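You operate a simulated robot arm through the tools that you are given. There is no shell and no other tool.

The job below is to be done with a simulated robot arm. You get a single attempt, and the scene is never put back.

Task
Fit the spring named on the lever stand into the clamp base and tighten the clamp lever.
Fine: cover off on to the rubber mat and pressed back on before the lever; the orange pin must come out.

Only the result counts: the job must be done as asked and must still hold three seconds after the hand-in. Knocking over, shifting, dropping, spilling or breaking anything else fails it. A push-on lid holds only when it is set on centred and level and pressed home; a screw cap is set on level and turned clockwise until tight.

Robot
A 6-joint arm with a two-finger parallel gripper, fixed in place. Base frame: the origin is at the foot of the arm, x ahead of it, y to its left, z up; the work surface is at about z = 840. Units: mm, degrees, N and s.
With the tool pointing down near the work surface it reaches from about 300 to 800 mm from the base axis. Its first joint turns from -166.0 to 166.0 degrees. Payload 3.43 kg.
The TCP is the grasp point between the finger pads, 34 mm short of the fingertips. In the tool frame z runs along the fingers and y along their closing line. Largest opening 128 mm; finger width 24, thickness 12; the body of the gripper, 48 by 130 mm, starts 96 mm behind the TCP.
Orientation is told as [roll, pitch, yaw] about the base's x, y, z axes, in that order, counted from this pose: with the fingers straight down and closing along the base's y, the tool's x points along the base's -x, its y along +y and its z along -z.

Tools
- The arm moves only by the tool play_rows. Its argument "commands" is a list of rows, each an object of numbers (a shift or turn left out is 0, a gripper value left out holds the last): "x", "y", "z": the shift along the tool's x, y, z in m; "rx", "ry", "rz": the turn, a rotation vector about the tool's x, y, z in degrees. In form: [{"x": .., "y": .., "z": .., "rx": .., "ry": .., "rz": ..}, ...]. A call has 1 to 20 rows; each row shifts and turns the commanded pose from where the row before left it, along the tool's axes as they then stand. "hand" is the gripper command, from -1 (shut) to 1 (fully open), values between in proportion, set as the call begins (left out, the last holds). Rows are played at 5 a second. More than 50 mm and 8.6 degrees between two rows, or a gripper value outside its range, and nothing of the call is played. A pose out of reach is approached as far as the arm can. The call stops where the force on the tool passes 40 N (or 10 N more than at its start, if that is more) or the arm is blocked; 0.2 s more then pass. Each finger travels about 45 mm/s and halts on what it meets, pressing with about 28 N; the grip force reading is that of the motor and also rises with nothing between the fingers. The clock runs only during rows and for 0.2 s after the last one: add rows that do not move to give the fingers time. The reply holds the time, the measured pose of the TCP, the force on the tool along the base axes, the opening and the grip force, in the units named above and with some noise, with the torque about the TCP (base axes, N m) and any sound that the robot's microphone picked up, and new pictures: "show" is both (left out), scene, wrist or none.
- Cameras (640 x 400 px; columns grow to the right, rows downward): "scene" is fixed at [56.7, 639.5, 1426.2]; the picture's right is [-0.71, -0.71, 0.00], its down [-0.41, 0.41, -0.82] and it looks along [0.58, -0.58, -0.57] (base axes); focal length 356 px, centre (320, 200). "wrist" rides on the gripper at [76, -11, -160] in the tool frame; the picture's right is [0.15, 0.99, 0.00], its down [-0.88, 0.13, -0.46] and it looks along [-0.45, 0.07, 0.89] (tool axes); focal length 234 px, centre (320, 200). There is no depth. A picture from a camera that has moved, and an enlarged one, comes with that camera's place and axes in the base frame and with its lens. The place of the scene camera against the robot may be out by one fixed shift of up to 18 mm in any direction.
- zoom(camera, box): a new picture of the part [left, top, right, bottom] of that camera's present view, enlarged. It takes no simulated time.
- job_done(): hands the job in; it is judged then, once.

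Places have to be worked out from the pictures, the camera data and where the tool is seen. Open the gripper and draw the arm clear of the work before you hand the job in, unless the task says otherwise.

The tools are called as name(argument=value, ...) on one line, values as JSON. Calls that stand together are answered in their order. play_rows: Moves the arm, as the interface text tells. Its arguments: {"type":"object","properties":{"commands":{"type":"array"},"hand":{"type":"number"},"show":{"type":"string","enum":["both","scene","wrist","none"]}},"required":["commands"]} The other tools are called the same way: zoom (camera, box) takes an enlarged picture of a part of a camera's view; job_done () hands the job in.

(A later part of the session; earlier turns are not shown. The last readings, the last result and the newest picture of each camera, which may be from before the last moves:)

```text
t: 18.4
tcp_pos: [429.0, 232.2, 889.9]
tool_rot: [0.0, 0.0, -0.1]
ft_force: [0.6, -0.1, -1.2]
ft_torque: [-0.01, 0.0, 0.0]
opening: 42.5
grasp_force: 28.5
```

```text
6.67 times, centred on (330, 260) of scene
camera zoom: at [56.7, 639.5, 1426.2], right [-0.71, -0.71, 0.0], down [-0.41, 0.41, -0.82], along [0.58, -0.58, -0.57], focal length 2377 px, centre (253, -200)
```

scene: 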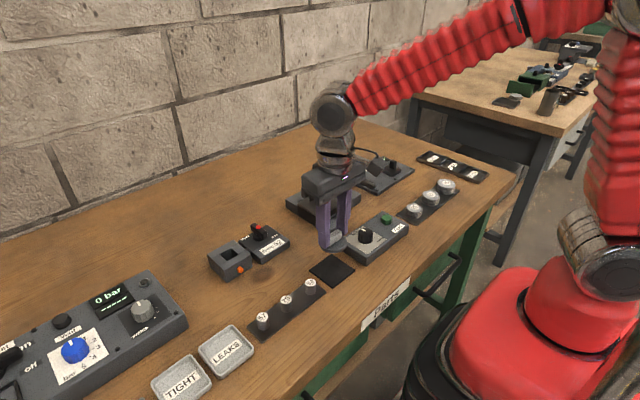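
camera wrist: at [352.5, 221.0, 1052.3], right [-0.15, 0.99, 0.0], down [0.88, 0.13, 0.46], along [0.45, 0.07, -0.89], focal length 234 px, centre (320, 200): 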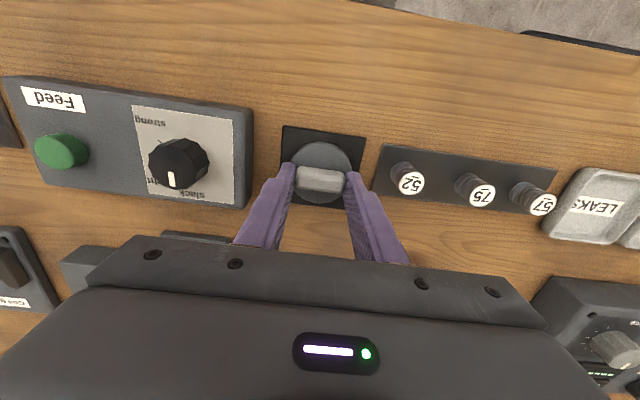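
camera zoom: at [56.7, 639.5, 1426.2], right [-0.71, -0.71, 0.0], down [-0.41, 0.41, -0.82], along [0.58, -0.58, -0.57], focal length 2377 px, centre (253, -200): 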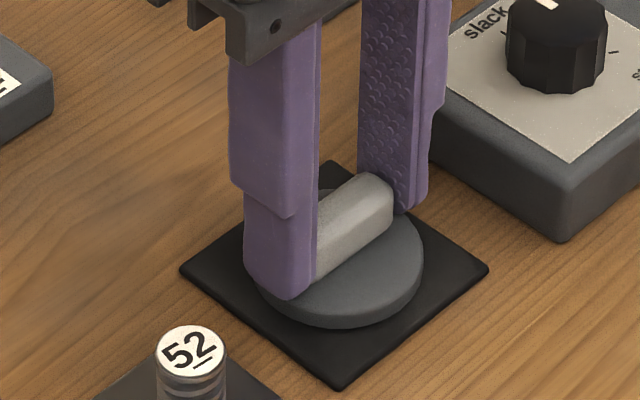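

By the mat corner's offset in this picture the disc is about 1 mm above the mat. Another step.

play_rows(commands=[{"z": 0.001}, {}], hand=-1, show="none")

```text
t: 19.0
tcp_pos: [428.7, 233.2, 889.9]
tool_rot: [0.0, 0.0, 0.0]
ft_force: [0.9, -0.3, -0.6]
ft_torque: [0.0, 0.02, -0.03]
opening: 42.6
grasp_force: 28.0
```

play_rows(commands=[{"z": 0.001}, {}], hand=-1, show="none")

zoom(camera="scene", box=[300, 230, 360, 290])

```text
t: 19.6
tcp_pos: [428.5, 231.7, 889.1]
tool_rot: [-0.1, 0.0, 0.0]
ft_force: [0.5, 0.5, -0.7]
ft_torque: [-0.02, -0.01, -0.01]
opening: 42.4
grasp_force: 28.3
```

```text
6.67 times, centred on (330, 260) of scene
camera zoom: at [56.7, 639.5, 1426.2], right [-0.71, -0.71, 0.0], down [-0.41, 0.41, -0.82], along [0.58, -0.58, -0.57], focal length 2377 px, centre (253, -200)
```

zoom: 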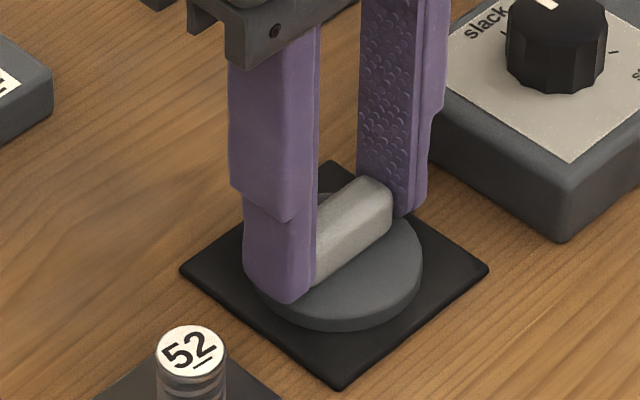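

play_rows(commands=[{"z": 0.001}, {}], hand=-1, show="none")

```text
t: 20.2
tcp_pos: [429.5, 232.3, 887.7]
tool_rot: [0.1, 0.0, 0.1]
ft_force: [-1.5, -4.9, 10.9]
ft_torque: [-0.16, 0.13, 0.0]
opening: 42.5
grasp_force: 27.7
```

Contact at about 11 N: the cover rests on the mat. I open to release it, then check before rising.

play_rows(commands=[{}, {}, {}], hand=-0.05, show="wrist")

zoom(camera="wrist", box=[260, 100, 380, 220])

zoom(camera="scene", box=[300, 230, 360, 290])

```text
t: 21.0
tcp_pos: [429.4, 233.9, 887.7]
tool_rot: [0.0, 0.0, 0.0]
ft_force: [-0.1, -0.2, 0.1]
ft_torque: [-0.02, -0.01, -0.02]
opening: 60.8
grasp_force: 0.2
camera wrist: at [352.5, 221.1, 1047.2], right [-0.15, 0.99, 0.0], down [0.88, 0.13, 0.46], along [0.45, 0.07, -0.89], focal length 234 px, centre (320, 200)
```

wrist: 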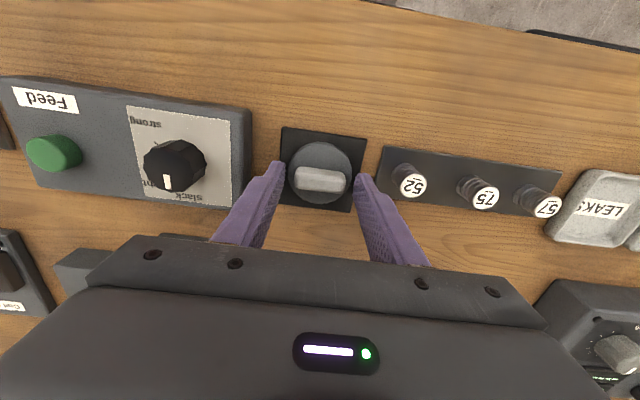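

```text
3.33 times, centred on (320, 160) of wrist
camera zoom: at [352.5, 221.1, 1047.2], right [-0.15, 0.99, 0.0], down [0.88, 0.13, 0.46], along [0.45, 0.07, -0.89], focal length 781 px, centre (320, 333)
```

zoom: 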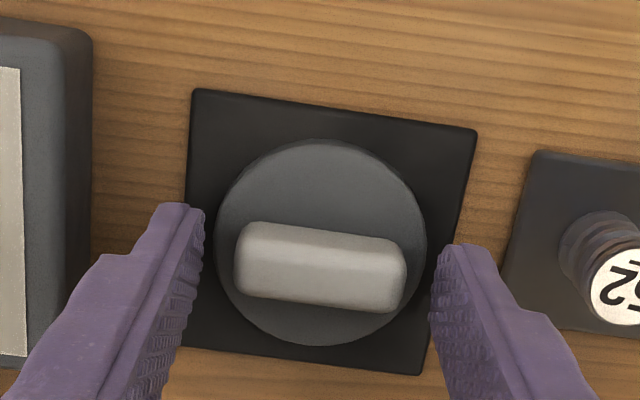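

```text
6.67 times, centred on (330, 260) of scene
camera zoom: at [56.7, 639.5, 1426.2], right [-0.71, -0.71, 0.0], down [-0.41, 0.41, -0.82], along [0.58, -0.58, -0.57], focal length 2377 px, centre (253, -200)
```

zoom: 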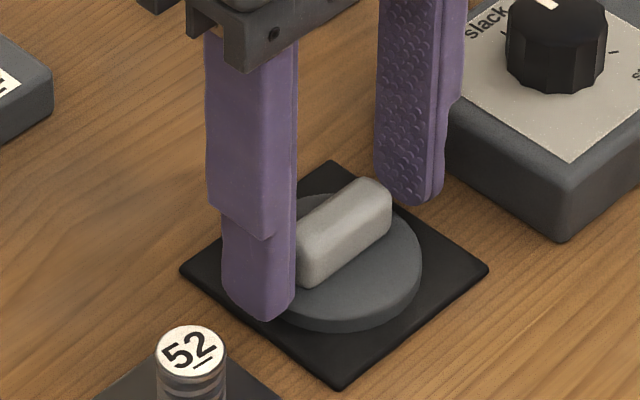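

The cover lies centred and flat on the mat. I rise and move over spring 52 at about (417.6, 309.5).

play_rows(commands=[{"z": -0.03}, {"z": -0.035}, {"x": 0.0055, "y": 0.0387}, {"x": 0.0055, "y": 0.0387}, {}, {}], hand=-0.05)

zoom(camera="wrist", box=[260, 90, 380, 210])

zoom(camera="scene", box=[240, 220, 370, 350])

```text
t: 22.4
tcp_pos: [417.5, 309.4, 951.5]
tool_rot: [0.0, -0.1, 0.0]
ft_force: [0.1, 0.2, 0.0]
ft_torque: [0.0, 0.01, 0.01]
opening: 60.7
grasp_force: 0.1
camera wrist: at [341.0, 297.4, 1110.8], right [-0.15, 0.99, 0.0], down [0.88, 0.13, 0.46], along [0.45, 0.07, -0.89], focal length 234 px, centre (320, 200)
```

scene: 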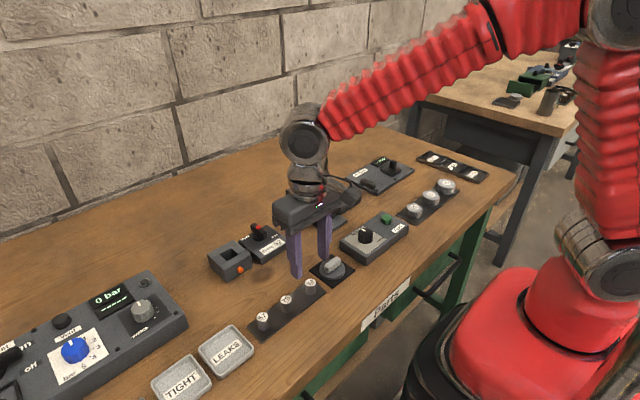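
wrist: 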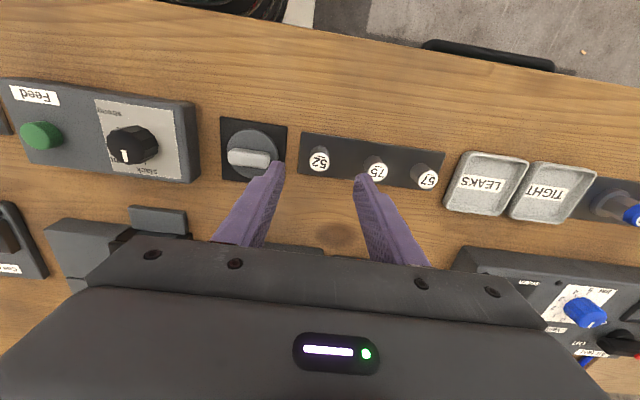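

```text
3.33 times, centred on (320, 150) of wrist
camera zoom: at [341.0, 297.4, 1110.8], right [-0.15, 0.99, 0.0], down [0.88, 0.13, 0.46], along [0.45, 0.07, -0.89], focal length 781 px, centre (320, 367)
```

zoom: 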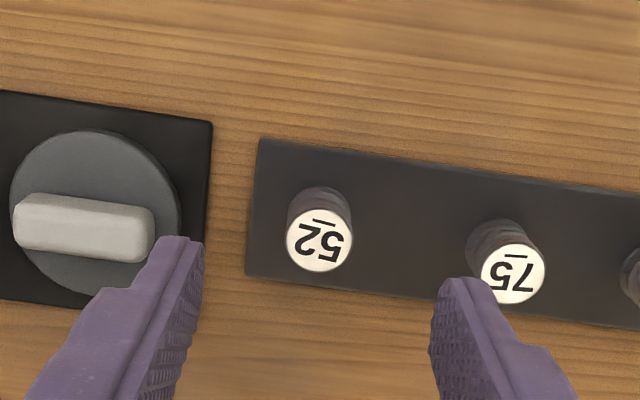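

```text
3.08 times, centred on (305, 285) of scene
camera zoom: at [56.7, 639.5, 1426.2], right [-0.71, -0.71, 0.0], down [-0.41, 0.41, -0.82], along [0.58, -0.58, -0.57], focal length 1097 px, centre (366, -62)
```

zoom: 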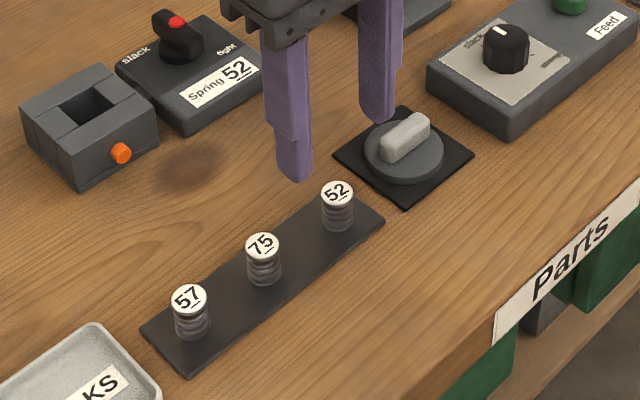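

Triangulating the cap gives spring 52 at (417.1, 308.6) with its top at z about 871. Before picking it I want to see into the pocket, so I move up and over the block for a near-vertical look.

play_rows(commands=[{"z": -0.03}, {"x": -0.046, "y": 0.0165}, {"x": -0.046, "y": 0.0165}, {"x": -0.046, "y": 0.0165}, {"x": -0.046, "y": 0.0165}, {"x": -0.046, "y": 0.0165}, {}, {}], hand=-0.05, show="wrist")

zoom(camera="wrist", box=[250, 40, 390, 140])

```text
t: 24.2
tcp_pos: [648.3, 392.0, 981.0]
tool_rot: [0.0, 0.0, 0.0]
ft_force: [0.0, 0.0, -0.4]
ft_torque: [-0.01, -0.01, 0.03]
opening: 61.0
grasp_force: 0.0
camera wrist: at [572.4, 380.0, 1141.3], right [-0.15, 0.99, 0.0], down [0.88, 0.13, 0.46], along [0.45, 0.07, -0.89], focal length 234 px, centre (320, 200)
```

wrist: 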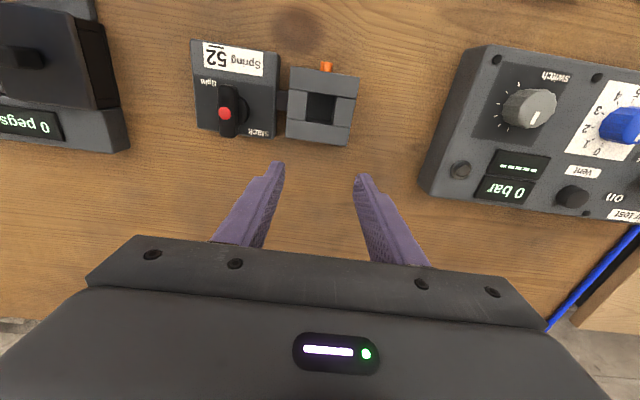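

```text
4.00 times, centred on (320, 90) of wrist
camera zoom: at [572.4, 380.0, 1141.3], right [-0.15, 0.99, 0.0], down [0.88, 0.13, 0.46], along [0.45, 0.07, -0.89], focal length 937 px, centre (320, 640)
```

zoom: 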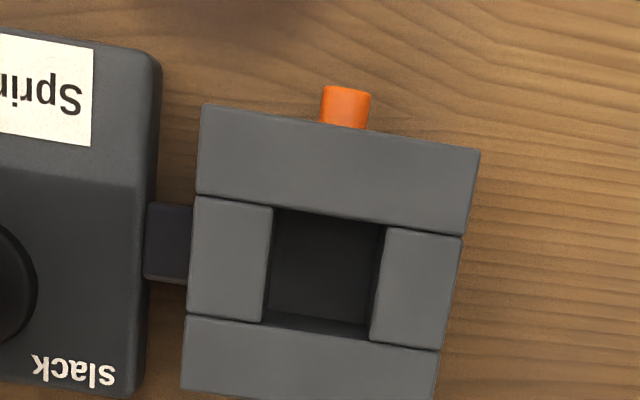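

The pocket opening is about 28.5 × 30 mm, centred near (599, 385). I zoom further to judge its depth and any seat.

zoom(camera="wrist", box=[295, 80, 345, 130])

zoom(camera="scene", box=[215, 238, 250, 273])

zoom(camera="scene", box=[250, 265, 330, 345])

```text
8.00 times, centred on (320, 105) of wrist
camera zoom: at [572.4, 380.0, 1141.3], right [-0.15, 0.99, 0.0], down [0.88, 0.13, 0.46], along [0.45, 0.07, -0.89], focal length 1873 px, centre (320, 960)
```

zoom: 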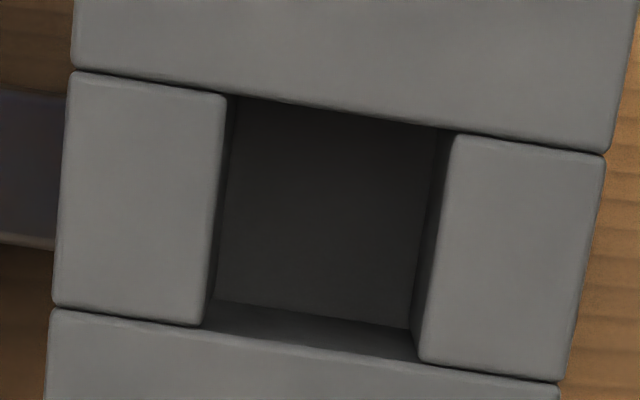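

```text
11.43 times, centred on (232, 256) of scene
camera zoom: at [56.7, 639.5, 1426.2], right [-0.71, -0.71, 0.0], down [-0.41, 0.41, -0.82], along [0.58, -0.58, -0.57], focal length 4075 px, centre (1320, -434)
```

zoom: 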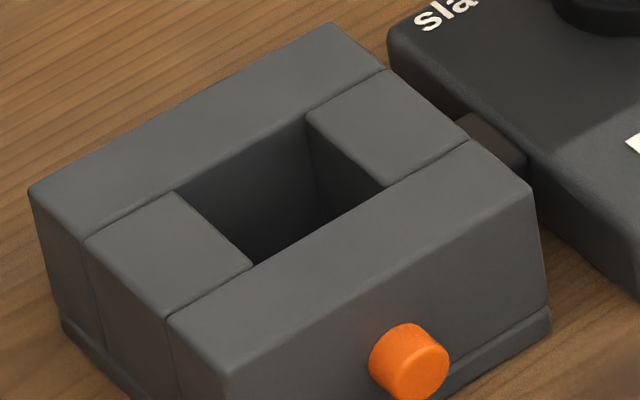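

```text
5.00 times, centred on (290, 305) of scene
camera zoom: at [56.7, 639.5, 1426.2], right [-0.71, -0.71, 0.0], down [-0.41, 0.41, -0.82], along [0.58, -0.58, -0.57], focal length 1783 px, centre (470, -325)
```

zoom: 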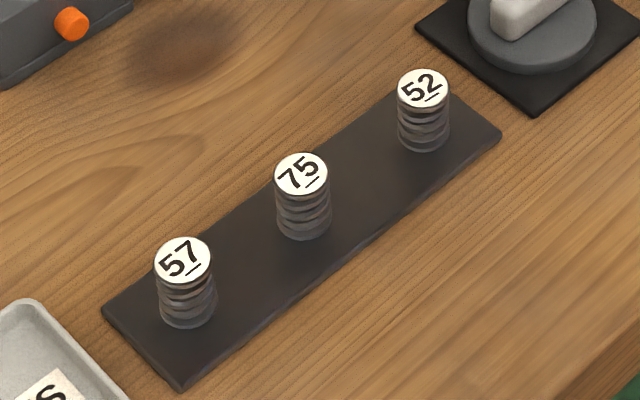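

The pocket floor is around z 850, about 25 mm deep, so the upright spring will sit about flush. I return over spring 52 with the fingers at 40 mm and come down partway.

play_rows(commands=[{"x": 0.0463, "y": -0.0165}, {"x": 0.0463, "y": -0.0165}, {"x": 0.0463, "y": -0.0165}, {"x": 0.0463, "y": -0.0165}, {"x": 0.0461, "y": -0.0164}, {"z": 0.03}, {"z": 0.03}, {}, {}], hand=-0.375, show="wrist")

zoom(camera="wrist", box=[260, 100, 380, 220])

zoom(camera="scene", box=[270, 240, 340, 310])

```text
t: 26.2
tcp_pos: [416.2, 308.5, 921.0]
tool_rot: [0.0, 0.0, 0.0]
ft_force: [-0.3, -0.7, 0.1]
ft_torque: [0.03, -0.01, -0.02]
opening: 40.1
grasp_force: 0.0
camera wrist: at [339.3, 297.4, 1080.3], right [-0.15, 0.99, 0.0], down [0.88, 0.13, 0.46], along [0.45, 0.07, -0.89], focal length 234 px, centre (320, 200)
```

wrist: 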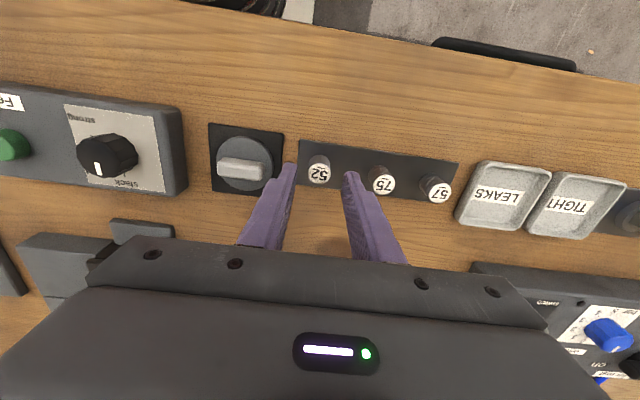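

```text
3.33 times, centred on (320, 160) of wrist
camera zoom: at [339.3, 297.4, 1080.3], right [-0.15, 0.99, 0.0], down [0.88, 0.13, 0.46], along [0.45, 0.07, -0.89], focal length 781 px, centre (320, 333)
```

zoom: 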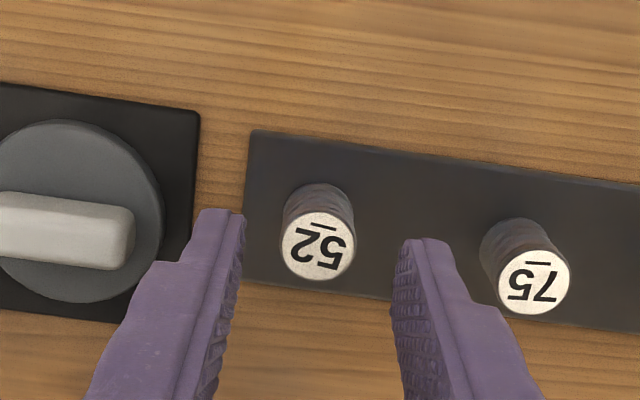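

```text
5.71 times, centred on (305, 275) of scene
camera zoom: at [56.7, 639.5, 1426.2], right [-0.71, -0.71, 0.0], down [-0.41, 0.41, -0.82], along [0.58, -0.58, -0.57], focal length 2037 px, centre (406, -229)
```

zoom: 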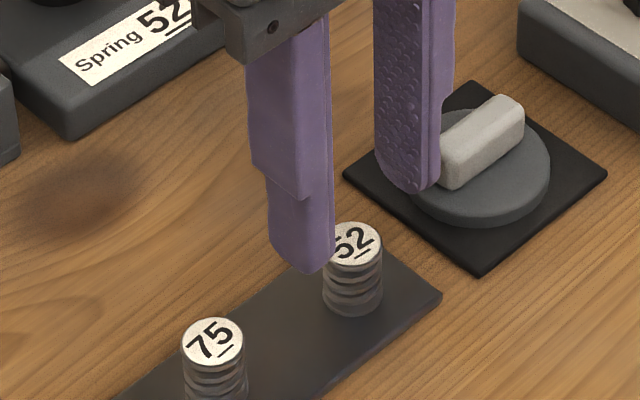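

The cap centre computes to (417.1, 308.6) again; tool at (415.3, 308.4). I correct 1.8 mm in x and lower so the fingertips overlap the top 6 mm of the spring, then grip.

play_rows(commands=[{"x": -0.0018, "y": 0.0002, "z": 0.008}, {"z": 0.008}, {"z": 0.0055}, {}, {}], hand=-0.375, show="wrist")

zoom(camera="wrist", box=[260, 100, 380, 220])

zoom(camera="scene", box=[270, 240, 340, 310])

```text
t: 27.4
tcp_pos: [418.2, 310.0, 901.1]
tool_rot: [0.0, 0.0, 0.0]
ft_force: [0.0, 1.1, 0.1]
ft_torque: [0.04, 0.0, 0.02]
opening: 40.0
grasp_force: 0.1
camera wrist: at [341.4, 298.4, 1060.4], right [-0.15, 0.99, 0.0], down [0.88, 0.13, 0.46], along [0.45, 0.07, -0.89], focal length 234 px, centre (320, 200)
```

wrist: 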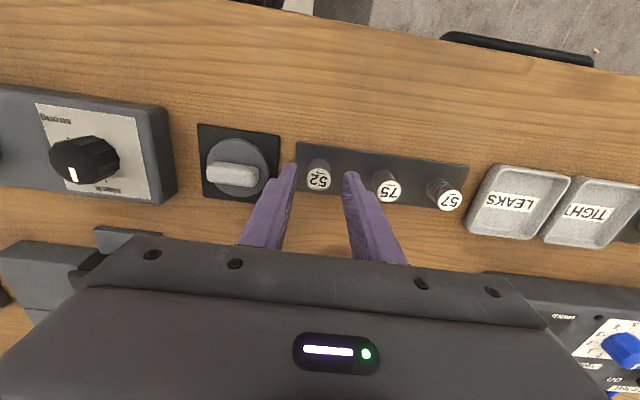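

```text
3.33 times, centred on (320, 160) of wrist
camera zoom: at [341.4, 298.4, 1060.4], right [-0.15, 0.99, 0.0], down [0.88, 0.13, 0.46], along [0.45, 0.07, -0.89], focal length 781 px, centre (320, 333)
```

zoom: 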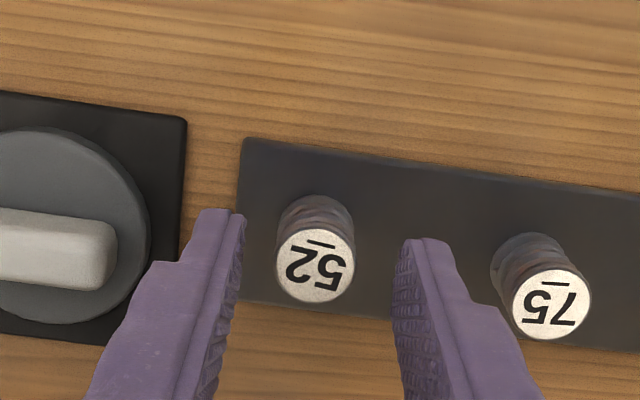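

```text
5.71 times, centred on (305, 275) of scene
camera zoom: at [56.7, 639.5, 1426.2], right [-0.71, -0.71, 0.0], down [-0.41, 0.41, -0.82], along [0.58, -0.58, -0.57], focal length 2037 px, centre (406, -229)
```

zoom: 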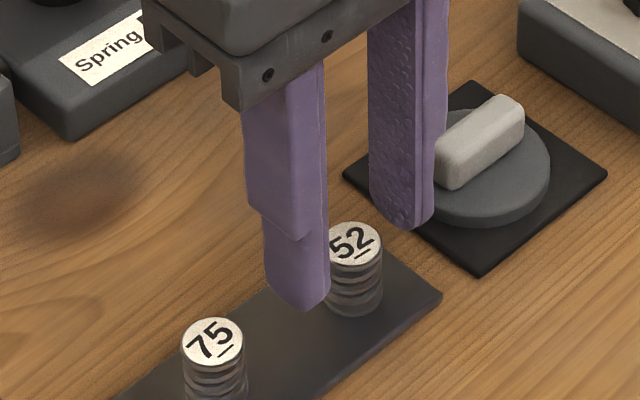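

Aligned within half a millimetre. I lower 1 mm more and close on the spring's top.

play_rows(commands=[{"z": 0.001}, {}], hand=-0.375, show="none")

play_rows(commands=[{}, {}, {}, {}], hand=-1, show="wrist")

zoom(camera="wrist", box=[260, 100, 380, 220])

zoom(camera="scene", box=[270, 240, 340, 310])

```text
t: 28.0
tcp_pos: [418.4, 310.6, 901.4]
tool_rot: [0.0, 0.0, -0.1]
ft_force: [-0.3, 0.3, -0.1]
ft_torque: [0.03, 0.0, 0.02]
opening: 40.0
grasp_force: 0.0
```

```text
t: 29.0
tcp_pos: [417.5, 309.6, 901.0]
tool_rot: [0.0, 0.0, -0.1]
ft_force: [0.4, 0.0, 0.1]
ft_torque: [-0.02, -0.03, 0.03]
opening: 20.6
grasp_force: 28.0
camera wrist: at [341.6, 298.6, 1059.7], right [-0.15, 0.99, 0.0], down [0.88, 0.13, 0.46], along [0.45, 0.07, -0.89], focal length 234 px, centre (320, 200)
```

wrist: 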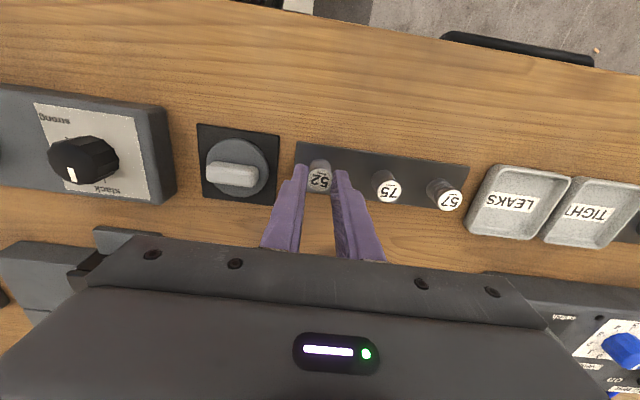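

```text
3.33 times, centred on (320, 160) of wrist
camera zoom: at [341.6, 298.6, 1059.7], right [-0.15, 0.99, 0.0], down [0.88, 0.13, 0.46], along [0.45, 0.07, -0.89], focal length 781 px, centre (320, 333)
```

zoom: 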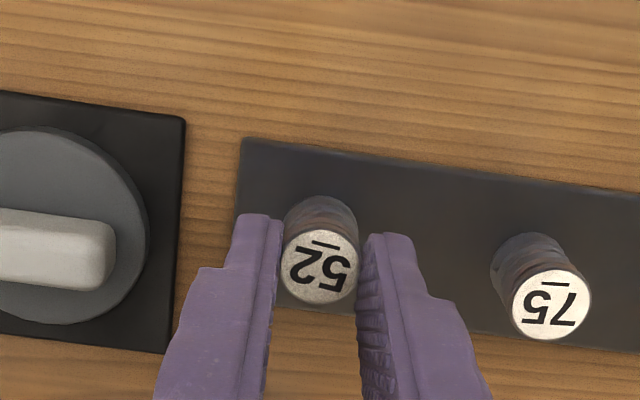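

```text
5.71 times, centred on (305, 275) of scene
camera zoom: at [56.7, 639.5, 1426.2], right [-0.71, -0.71, 0.0], down [-0.41, 0.41, -0.82], along [0.58, -0.58, -0.57], focal length 2037 px, centre (406, -229)
```

zoom: 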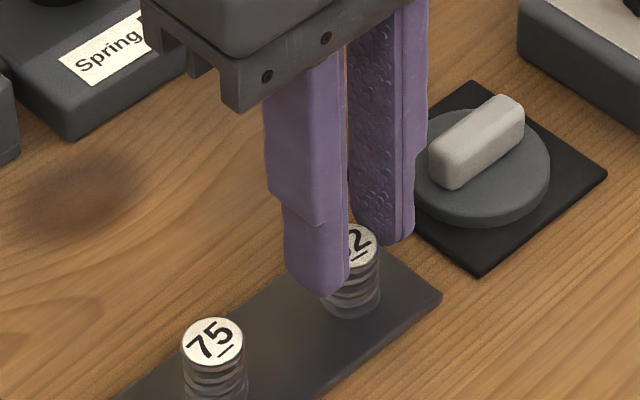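

The spring is held at 20.6 mm. I lift it straight up and check.

play_rows(commands=[{"z": -0.002}, {"z": -0.003}, {"z": -0.005}, {"z": -0.01}, {"z": -0.02}, {"z": -0.02}, {}], hand=-1, show="wrist")

zoom(camera="scene", box=[260, 220, 340, 310])

```text
t: 30.6
tcp_pos: [419.5, 309.7, 961.7]
tool_rot: [0.0, 0.0, 0.0]
ft_force: [0.5, -0.6, -0.4]
ft_torque: [0.0, 0.01, 0.01]
opening: 21.0
grasp_force: 27.8
camera wrist: at [342.3, 298.5, 1121.0], right [-0.15, 0.99, 0.0], down [0.88, 0.13, 0.46], along [0.45, 0.07, -0.89], focal length 234 px, centre (320, 200)
```

wrist: 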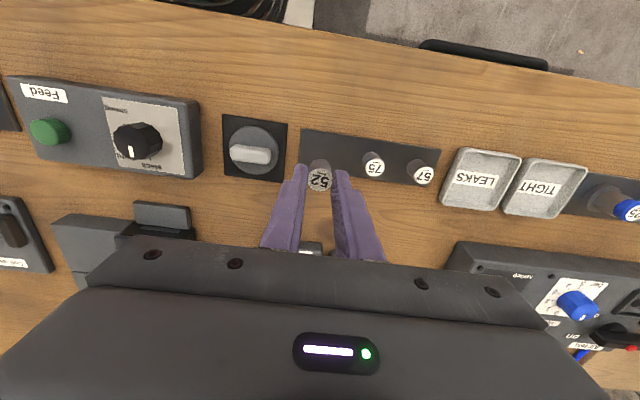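

```text
4.44 times, centred on (300, 265) of scene
camera zoom: at [56.7, 639.5, 1426.2], right [-0.71, -0.71, 0.0], down [-0.41, 0.41, -0.82], along [0.58, -0.58, -0.57], focal length 1585 px, centre (409, -89)
```

zoom: 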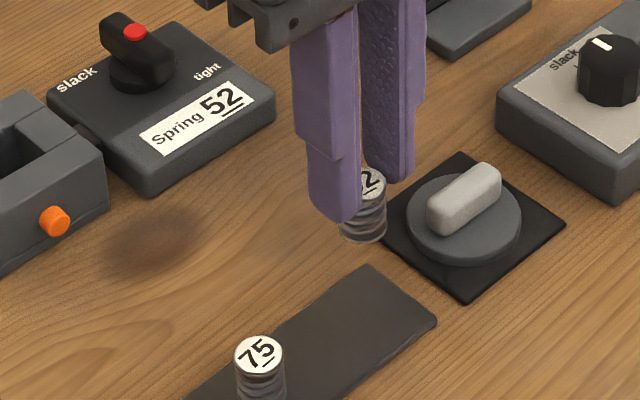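

The spring is lifted upright. I carry it over the pocket at (599, 385).

play_rows(commands=[{"x": -0.0361, "y": 0.0151}, {"x": -0.0361, "y": 0.0151}, {"x": -0.0361, "y": 0.0151}, {"x": -0.0361, "y": 0.0151}, {"x": -0.0361, "y": 0.0151}, {}, {}], hand=-1, show="wrist")

zoom(camera="wrist", box=[260, 90, 380, 210])

zoom(camera="scene", box=[190, 200, 270, 290])

```text
t: 32.2
tcp_pos: [598.7, 382.6, 963.2]
tool_rot: [0.1, 0.0, 0.0]
ft_force: [0.6, -0.3, -0.3]
ft_torque: [0.02, 0.02, -0.02]
opening: 21.1
grasp_force: 28.4
camera wrist: at [523.0, 370.5, 1122.7], right [-0.15, 0.99, 0.0], down [0.88, 0.13, 0.46], along [0.45, 0.07, -0.89], focal length 234 px, centre (320, 200)
```

wrist: 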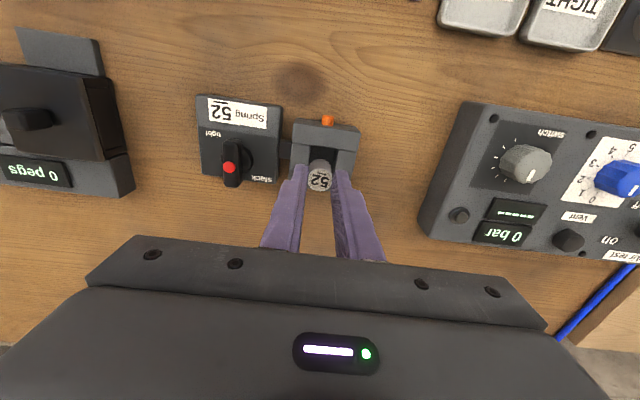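

```text
3.33 times, centred on (320, 150) of wrist
camera zoom: at [523.0, 370.5, 1122.7], right [-0.15, 0.99, 0.0], down [0.88, 0.13, 0.46], along [0.45, 0.07, -0.89], focal length 781 px, centre (320, 367)
```

zoom: 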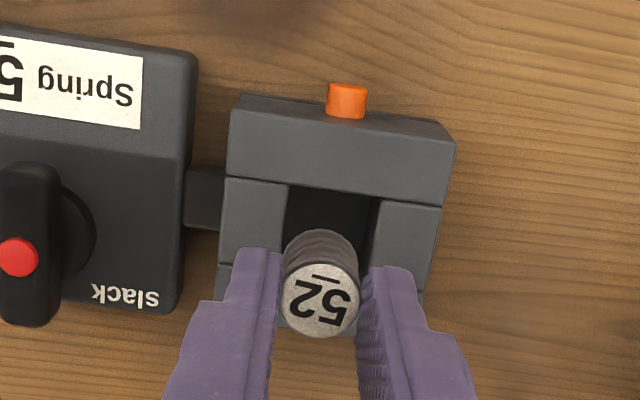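

```text
4.44 times, centred on (230, 245) of scene
camera zoom: at [56.7, 639.5, 1426.2], right [-0.71, -0.71, 0.0], down [-0.41, 0.41, -0.82], along [0.58, -0.58, -0.57], focal length 1585 px, centre (720, 0)
```

zoom: 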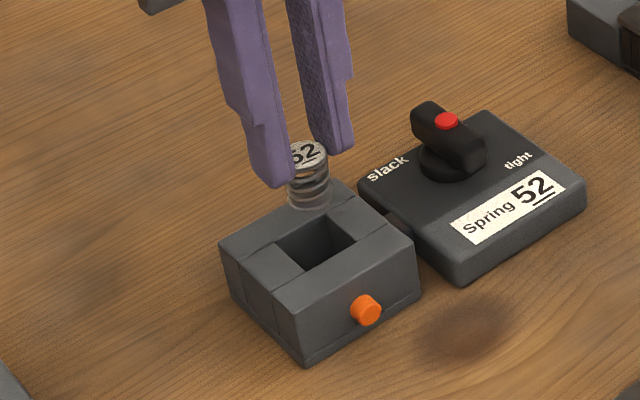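

The pocket's near edge centre shows the tool about 2.5 mm short in y. I correct that, lower halfway and check again.

play_rows(commands=[{"y": 0.0025}, {"z": 0.01}, {"z": 0.01}, {"z": 0.005}, {}, {}], hand=-1, show="wrist")

zoom(camera="wrist", box=[260, 90, 380, 210])

zoom(camera="scene", box=[190, 200, 270, 290])

```text
t: 33.6
tcp_pos: [599.0, 388.0, 935.3]
tool_rot: [-0.1, 0.0, 0.0]
ft_force: [-0.1, 0.4, -1.2]
ft_torque: [-0.01, -0.02, 0.01]
opening: 21.2
grasp_force: 27.6
camera wrist: at [522.6, 375.9, 1095.6], right [-0.15, 0.99, 0.0], down [0.88, 0.13, 0.46], along [0.45, 0.07, -0.89], focal length 234 px, centre (320, 200)
```

wrist: 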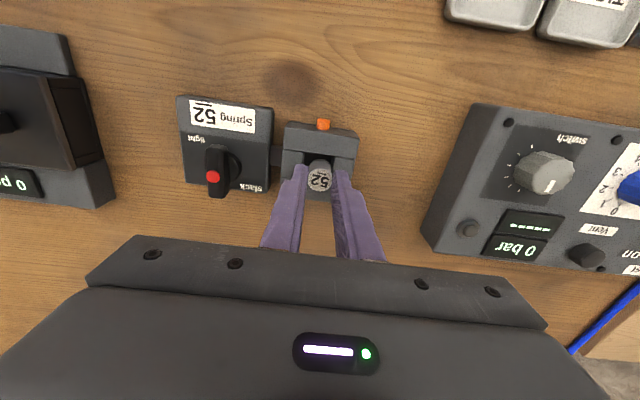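

```text
3.33 times, centred on (320, 150) of wrist
camera zoom: at [522.6, 375.9, 1095.6], right [-0.15, 0.99, 0.0], down [0.88, 0.13, 0.46], along [0.45, 0.07, -0.89], focal length 781 px, centre (320, 367)
```

zoom: 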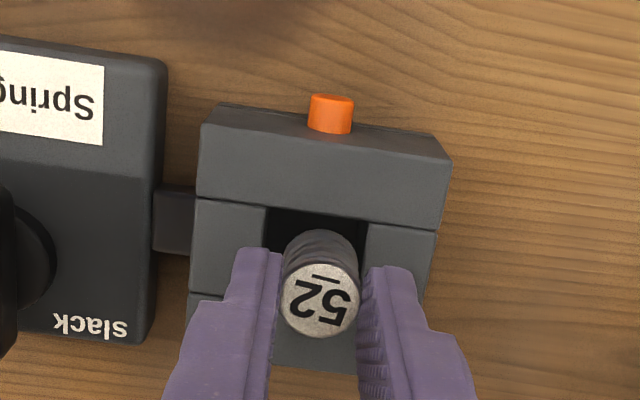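

```text
4.44 times, centred on (230, 245) of scene
camera zoom: at [56.7, 639.5, 1426.2], right [-0.71, -0.71, 0.0], down [-0.41, 0.41, -0.82], along [0.58, -0.58, -0.57], focal length 1585 px, centre (720, 0)
```

zoom: 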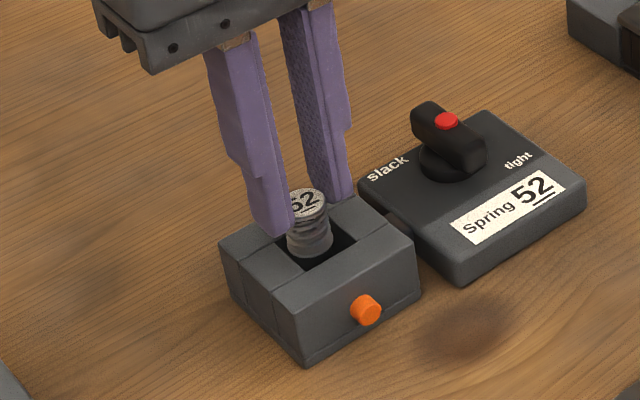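

The tool has settled at y 386.9, while the pocket centre is 384.8. I shift back 2.1 mm and let it settle before lowering.

play_rows(commands=[{"y": -0.0021}, {}, {}, {}], hand=-1, show="wrist")

zoom(camera="wrist", box=[280, 110, 360, 190])

zoom(camera="scene", box=[205, 225, 255, 285])

```text
t: 34.6
tcp_pos: [598.6, 385.5, 936.5]
tool_rot: [0.0, 0.0, 0.0]
ft_force: [0.2, 0.4, 0.2]
ft_torque: [0.02, -0.01, 0.02]
opening: 20.9
grasp_force: 28.0
camera wrist: at [522.4, 374.0, 1095.5], right [-0.15, 0.99, 0.0], down [0.88, 0.13, 0.46], along [0.45, 0.07, -0.89], focal length 234 px, centre (320, 200)
```

wrist: 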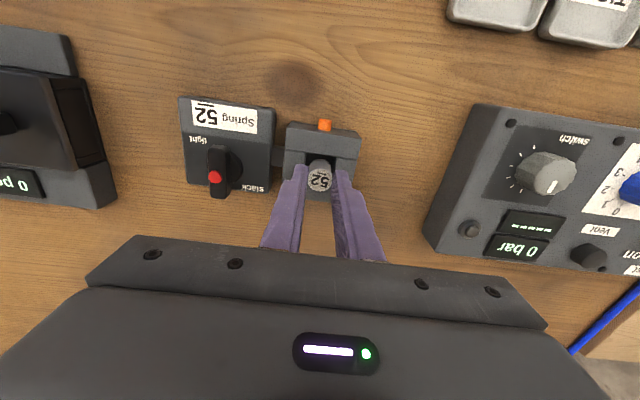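

```text
5.00 times, centred on (320, 150) of wrist
camera zoom: at [522.4, 374.0, 1095.5], right [-0.15, 0.99, 0.0], down [0.88, 0.13, 0.46], along [0.45, 0.07, -0.89], focal length 1171 px, centre (320, 450)
```

zoom: 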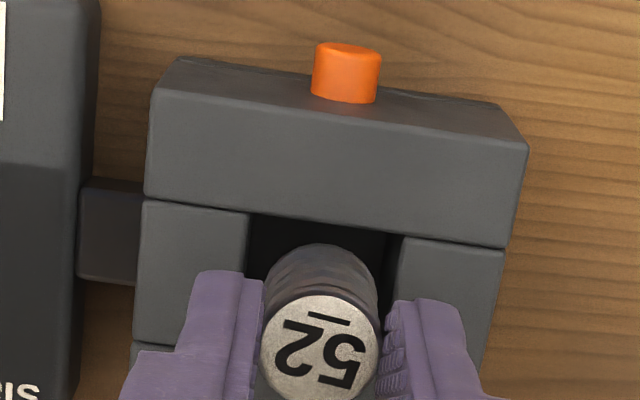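

```text
6.67 times, centred on (230, 255) of scene
camera zoom: at [56.7, 639.5, 1426.2], right [-0.71, -0.71, 0.0], down [-0.41, 0.41, -0.82], along [0.58, -0.58, -0.57], focal length 2377 px, centre (920, -167)
```

zoom: 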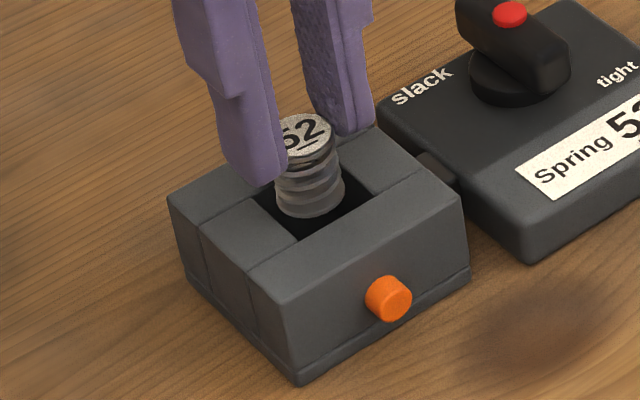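

Now centred to within half a millimetre in both directions. I lower the spring into the pocket until the fingertips are just above the block top.

play_rows(commands=[{"z": 0.005}, {"z": 0.005}, {"z": 0.005}, {"z": 0.003}, {}, {}], hand=-1, show="wrist")

zoom(camera="wrist", box=[280, 110, 360, 190])

zoom(camera="scene", box=[205, 225, 255, 285])

```text
t: 36.0
tcp_pos: [599.2, 386.7, 916.4]
tool_rot: [0.0, -0.1, 0.0]
ft_force: [-0.1, -0.2, -0.5]
ft_torque: [-0.03, -0.01, -0.01]
opening: 20.8
grasp_force: 27.8
camera wrist: at [522.6, 374.8, 1076.8], right [-0.15, 0.99, 0.0], down [0.88, 0.13, 0.46], along [0.45, 0.07, -0.89], focal length 234 px, centre (320, 200)
```

wrist: 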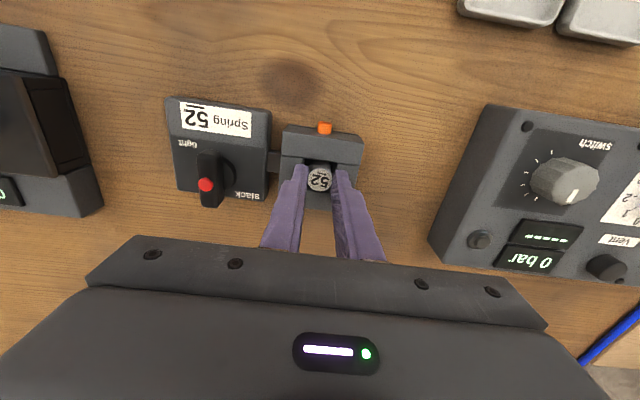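

```text
5.00 times, centred on (320, 150) of wrist
camera zoom: at [522.6, 374.8, 1076.8], right [-0.15, 0.99, 0.0], down [0.88, 0.13, 0.46], along [0.45, 0.07, -0.89], focal length 1171 px, centre (320, 450)
```

zoom: 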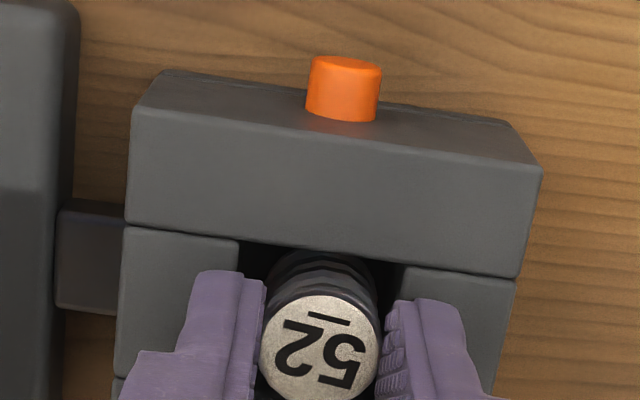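

```text
6.67 times, centred on (230, 255) of scene
camera zoom: at [56.7, 639.5, 1426.2], right [-0.71, -0.71, 0.0], down [-0.41, 0.41, -0.82], along [0.58, -0.58, -0.57], focal length 2377 px, centre (920, -167)
```

zoom: 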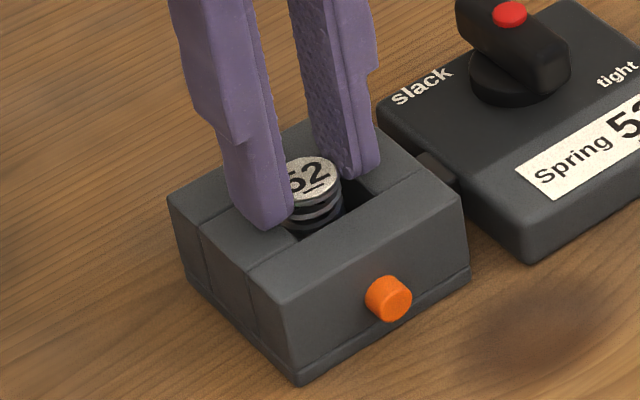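

The spring is inside the pocket. I nudge 1 mm back in y and lower a bit more, reading force for finger contact with the block.

play_rows(commands=[{"y": -0.001, "z": 0.001}, {"z": 0.001}, {}, {}], hand=-1, show="none")

```text
t: 37.0
tcp_pos: [600.8, 386.0, 915.7]
tool_rot: [0.0, -0.1, 0.0]
ft_force: [-0.3, 0.3, -0.1]
ft_torque: [0.04, 0.03, 0.0]
opening: 21.1
grasp_force: 28.4
```

play_rows(commands=[{"z": 0.001}, {}, {}], hand=-1, show="wrist")

zoom(camera="scene", box=[210, 235, 250, 275])

```text
t: 37.8
tcp_pos: [600.5, 385.7, 914.1]
tool_rot: [0.0, 0.1, 0.0]
ft_force: [-0.2, -0.5, -0.4]
ft_torque: [0.01, 0.01, -0.02]
opening: 21.0
grasp_force: 28.0
camera wrist: at [523.2, 373.8, 1074.1], right [-0.15, 0.99, 0.0], down [0.88, 0.13, 0.46], along [0.45, 0.07, -0.89], focal length 234 px, centre (320, 200)
```

wrist: 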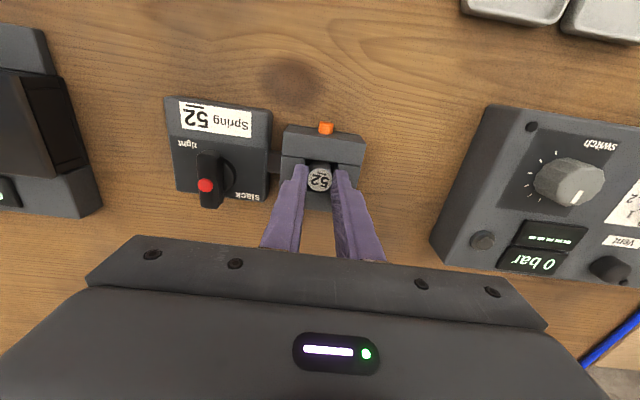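

```text
10.00 times, centred on (230, 255) of scene
camera zoom: at [56.7, 639.5, 1426.2], right [-0.71, -0.71, 0.0], down [-0.41, 0.41, -0.82], along [0.58, -0.58, -0.57], focal length 3565 px, centre (1220, -350)
```

zoom: 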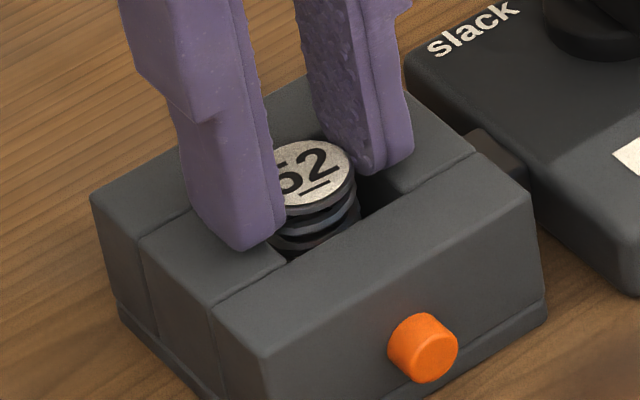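

play_rows(commands=[{"z": 0.001}, {}, {}], hand=-1, show="none")

```text
t: 38.6
tcp_pos: [599.0, 386.4, 913.9]
tool_rot: [0.0, 0.1, 0.0]
ft_force: [-0.3, -0.8, 3.4]
ft_torque: [-0.08, 0.03, -0.02]
opening: 21.0
grasp_force: 28.2
```

First contact (3.4 N). I back off 1 mm so the tips don't drag on the block, then release the spring.

play_rows(commands=[{"z": -0.001}, {}], hand=-1, show="none")

play_rows(commands=[{}, {}, {}], hand=-0.375, show="wrist")

zoom(camera="wrist", box=[280, 120, 360, 200])

zoom(camera="scene", box=[210, 235, 250, 275])

```text
t: 39.2
tcp_pos: [599.3, 385.8, 914.4]
tool_rot: [0.0, 0.1, 0.0]
ft_force: [-0.9, 0.5, -0.2]
ft_torque: [0.03, 0.0, 0.01]
opening: 21.0
grasp_force: 27.4
```

```text
t: 40.0
tcp_pos: [598.7, 385.4, 914.5]
tool_rot: [0.0, 0.1, 0.0]
ft_force: [0.0, -0.9, 0.4]
ft_torque: [-0.02, 0.03, 0.01]
opening: 39.7
grasp_force: 0.1
camera wrist: at [522.7, 374.0, 1074.3], right [-0.15, 0.99, 0.0], down [0.88, 0.13, 0.46], along [0.45, 0.07, -0.89], focal length 234 px, centre (320, 200)
```

wrist: 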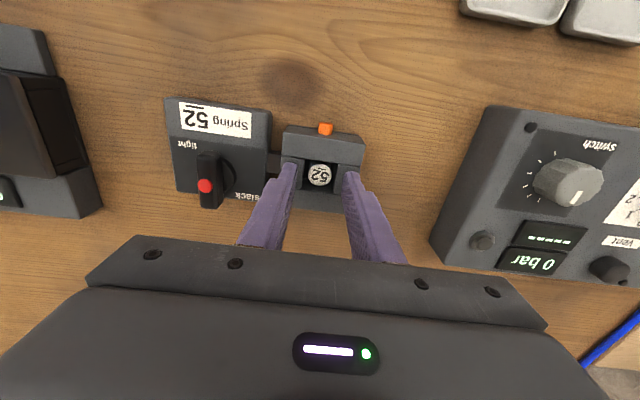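

```text
5.00 times, centred on (320, 160) of wrist
camera zoom: at [522.7, 374.0, 1074.3], right [-0.15, 0.99, 0.0], down [0.88, 0.13, 0.46], along [0.45, 0.07, -0.89], focal length 1171 px, centre (320, 400)
```

zoom: 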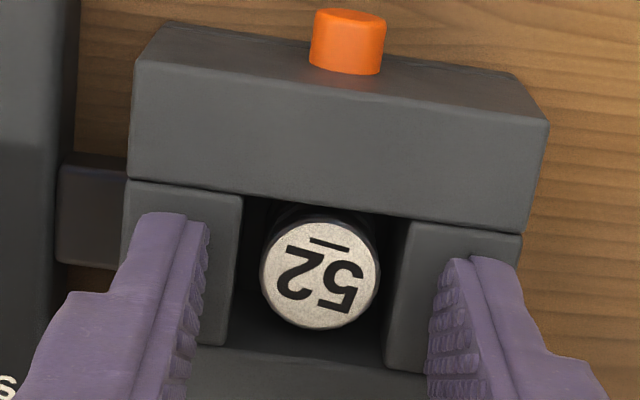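

```text
10.00 times, centred on (230, 255) of scene
camera zoom: at [56.7, 639.5, 1426.2], right [-0.71, -0.71, 0.0], down [-0.41, 0.41, -0.82], along [0.58, -0.58, -0.57], focal length 3565 px, centre (1220, -350)
```

zoom: 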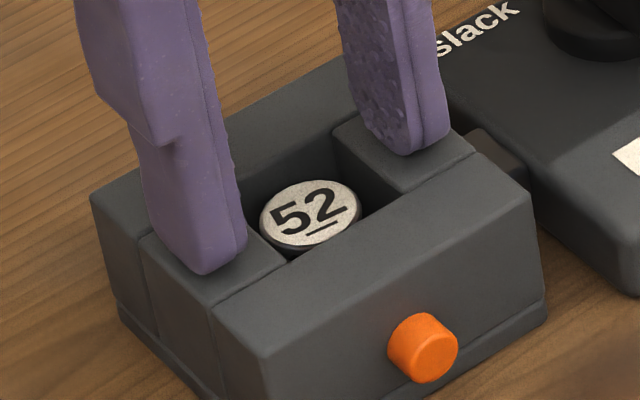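

The spring dropped into the pocket and stands upright, cap about flush. I rise and take another look to confirm it sits level.

play_rows(commands=[{"z": -0.01}, {"z": -0.02}, {"z": -0.02}, {}, {}], hand=-0.05, show="wrist")

zoom(camera="wrist", box=[280, 100, 360, 180])

zoom(camera="scene", box=[210, 235, 250, 275])

```text
t: 41.2
tcp_pos: [598.9, 386.0, 963.4]
tool_rot: [0.1, -0.1, 0.0]
ft_force: [0.3, 0.4, 0.4]
ft_torque: [-0.01, 0.02, -0.04]
opening: 60.8
grasp_force: 0.0
camera wrist: at [522.7, 374.3, 1124.4], right [-0.15, 0.99, 0.0], down [0.88, 0.13, 0.46], along [0.45, 0.07, -0.89], focal length 234 px, centre (320, 200)
```

wrist: 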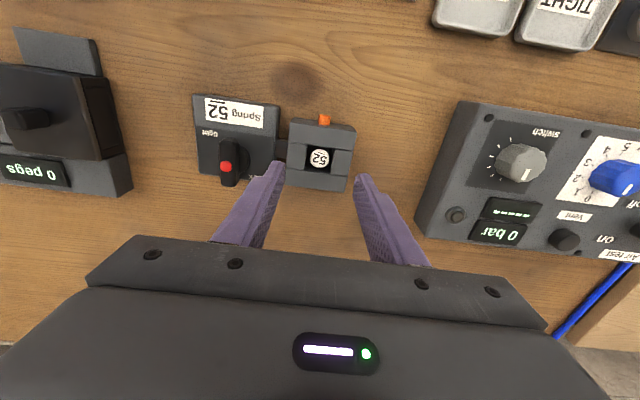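

```text
5.00 times, centred on (320, 140) of wrist
camera zoom: at [522.7, 374.3, 1124.4], right [-0.15, 0.99, 0.0], down [0.88, 0.13, 0.46], along [0.45, 0.07, -0.89], focal length 1171 px, centre (320, 500)
```

zoom: 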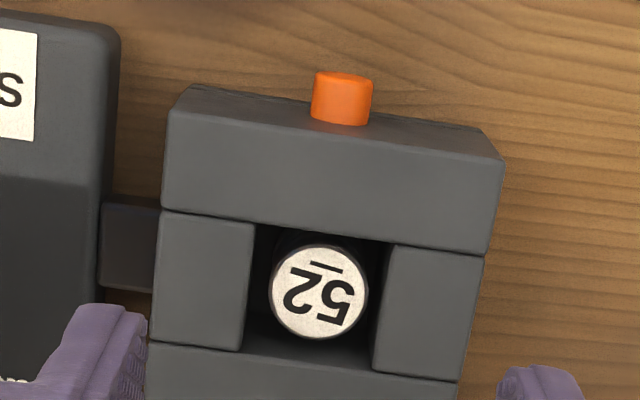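

```text
10.00 times, centred on (230, 255) of scene
camera zoom: at [56.7, 639.5, 1426.2], right [-0.71, -0.71, 0.0], down [-0.41, 0.41, -0.82], along [0.58, -0.58, -0.57], focal length 3565 px, centre (1220, -350)
```

zoom: 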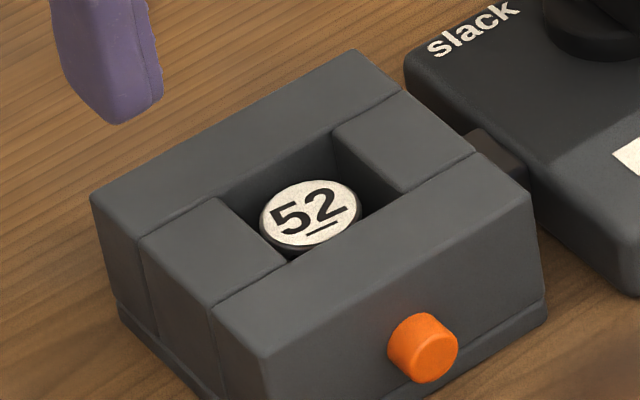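

The spring stands centred and level, cap about flush with the block top. I go back over the mat for the cover.

play_rows(commands=[{"x": 0.0341, "y": -0.0306}, {"x": 0.0341, "y": -0.0306}, {"x": 0.0341, "y": -0.0306}, {"x": 0.0341, "y": -0.0306}, {"x": 0.0341, "y": -0.0306}, {}, {}, {}], hand=-0.05, show="wrist")

zoom(camera="wrist", box=[260, 80, 380, 200])

```text
t: 43.0
tcp_pos: [428.8, 233.0, 965.1]
tool_rot: [-0.1, 0.0, 0.1]
ft_force: [0.1, 0.8, 0.3]
ft_torque: [0.01, -0.01, -0.02]
opening: 60.9
grasp_force: 0.1
camera wrist: at [351.7, 221.8, 1124.3], right [-0.15, 0.99, 0.0], down [0.88, 0.13, 0.46], along [0.45, 0.07, -0.89], focal length 234 px, centre (320, 200)
```

wrist: 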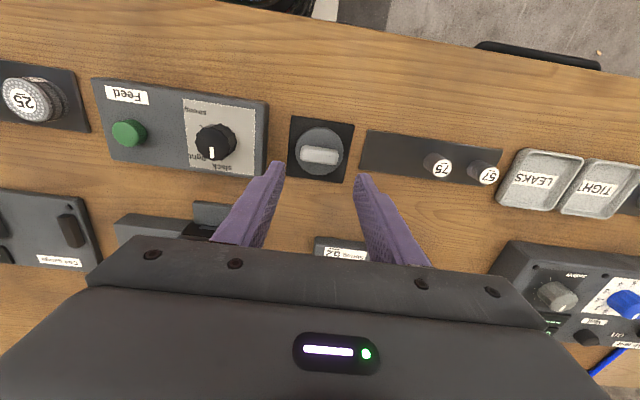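

```text
3.33 times, centred on (320, 140) of wrist
camera zoom: at [351.7, 221.8, 1124.3], right [-0.15, 0.99, 0.0], down [0.88, 0.13, 0.46], along [0.45, 0.07, -0.89], focal length 781 px, centre (320, 400)
```

zoom: 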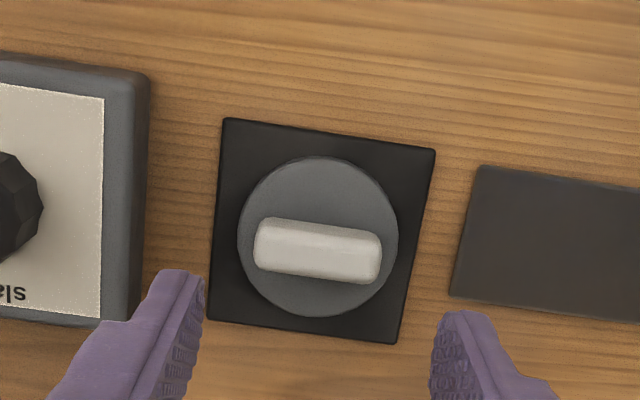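

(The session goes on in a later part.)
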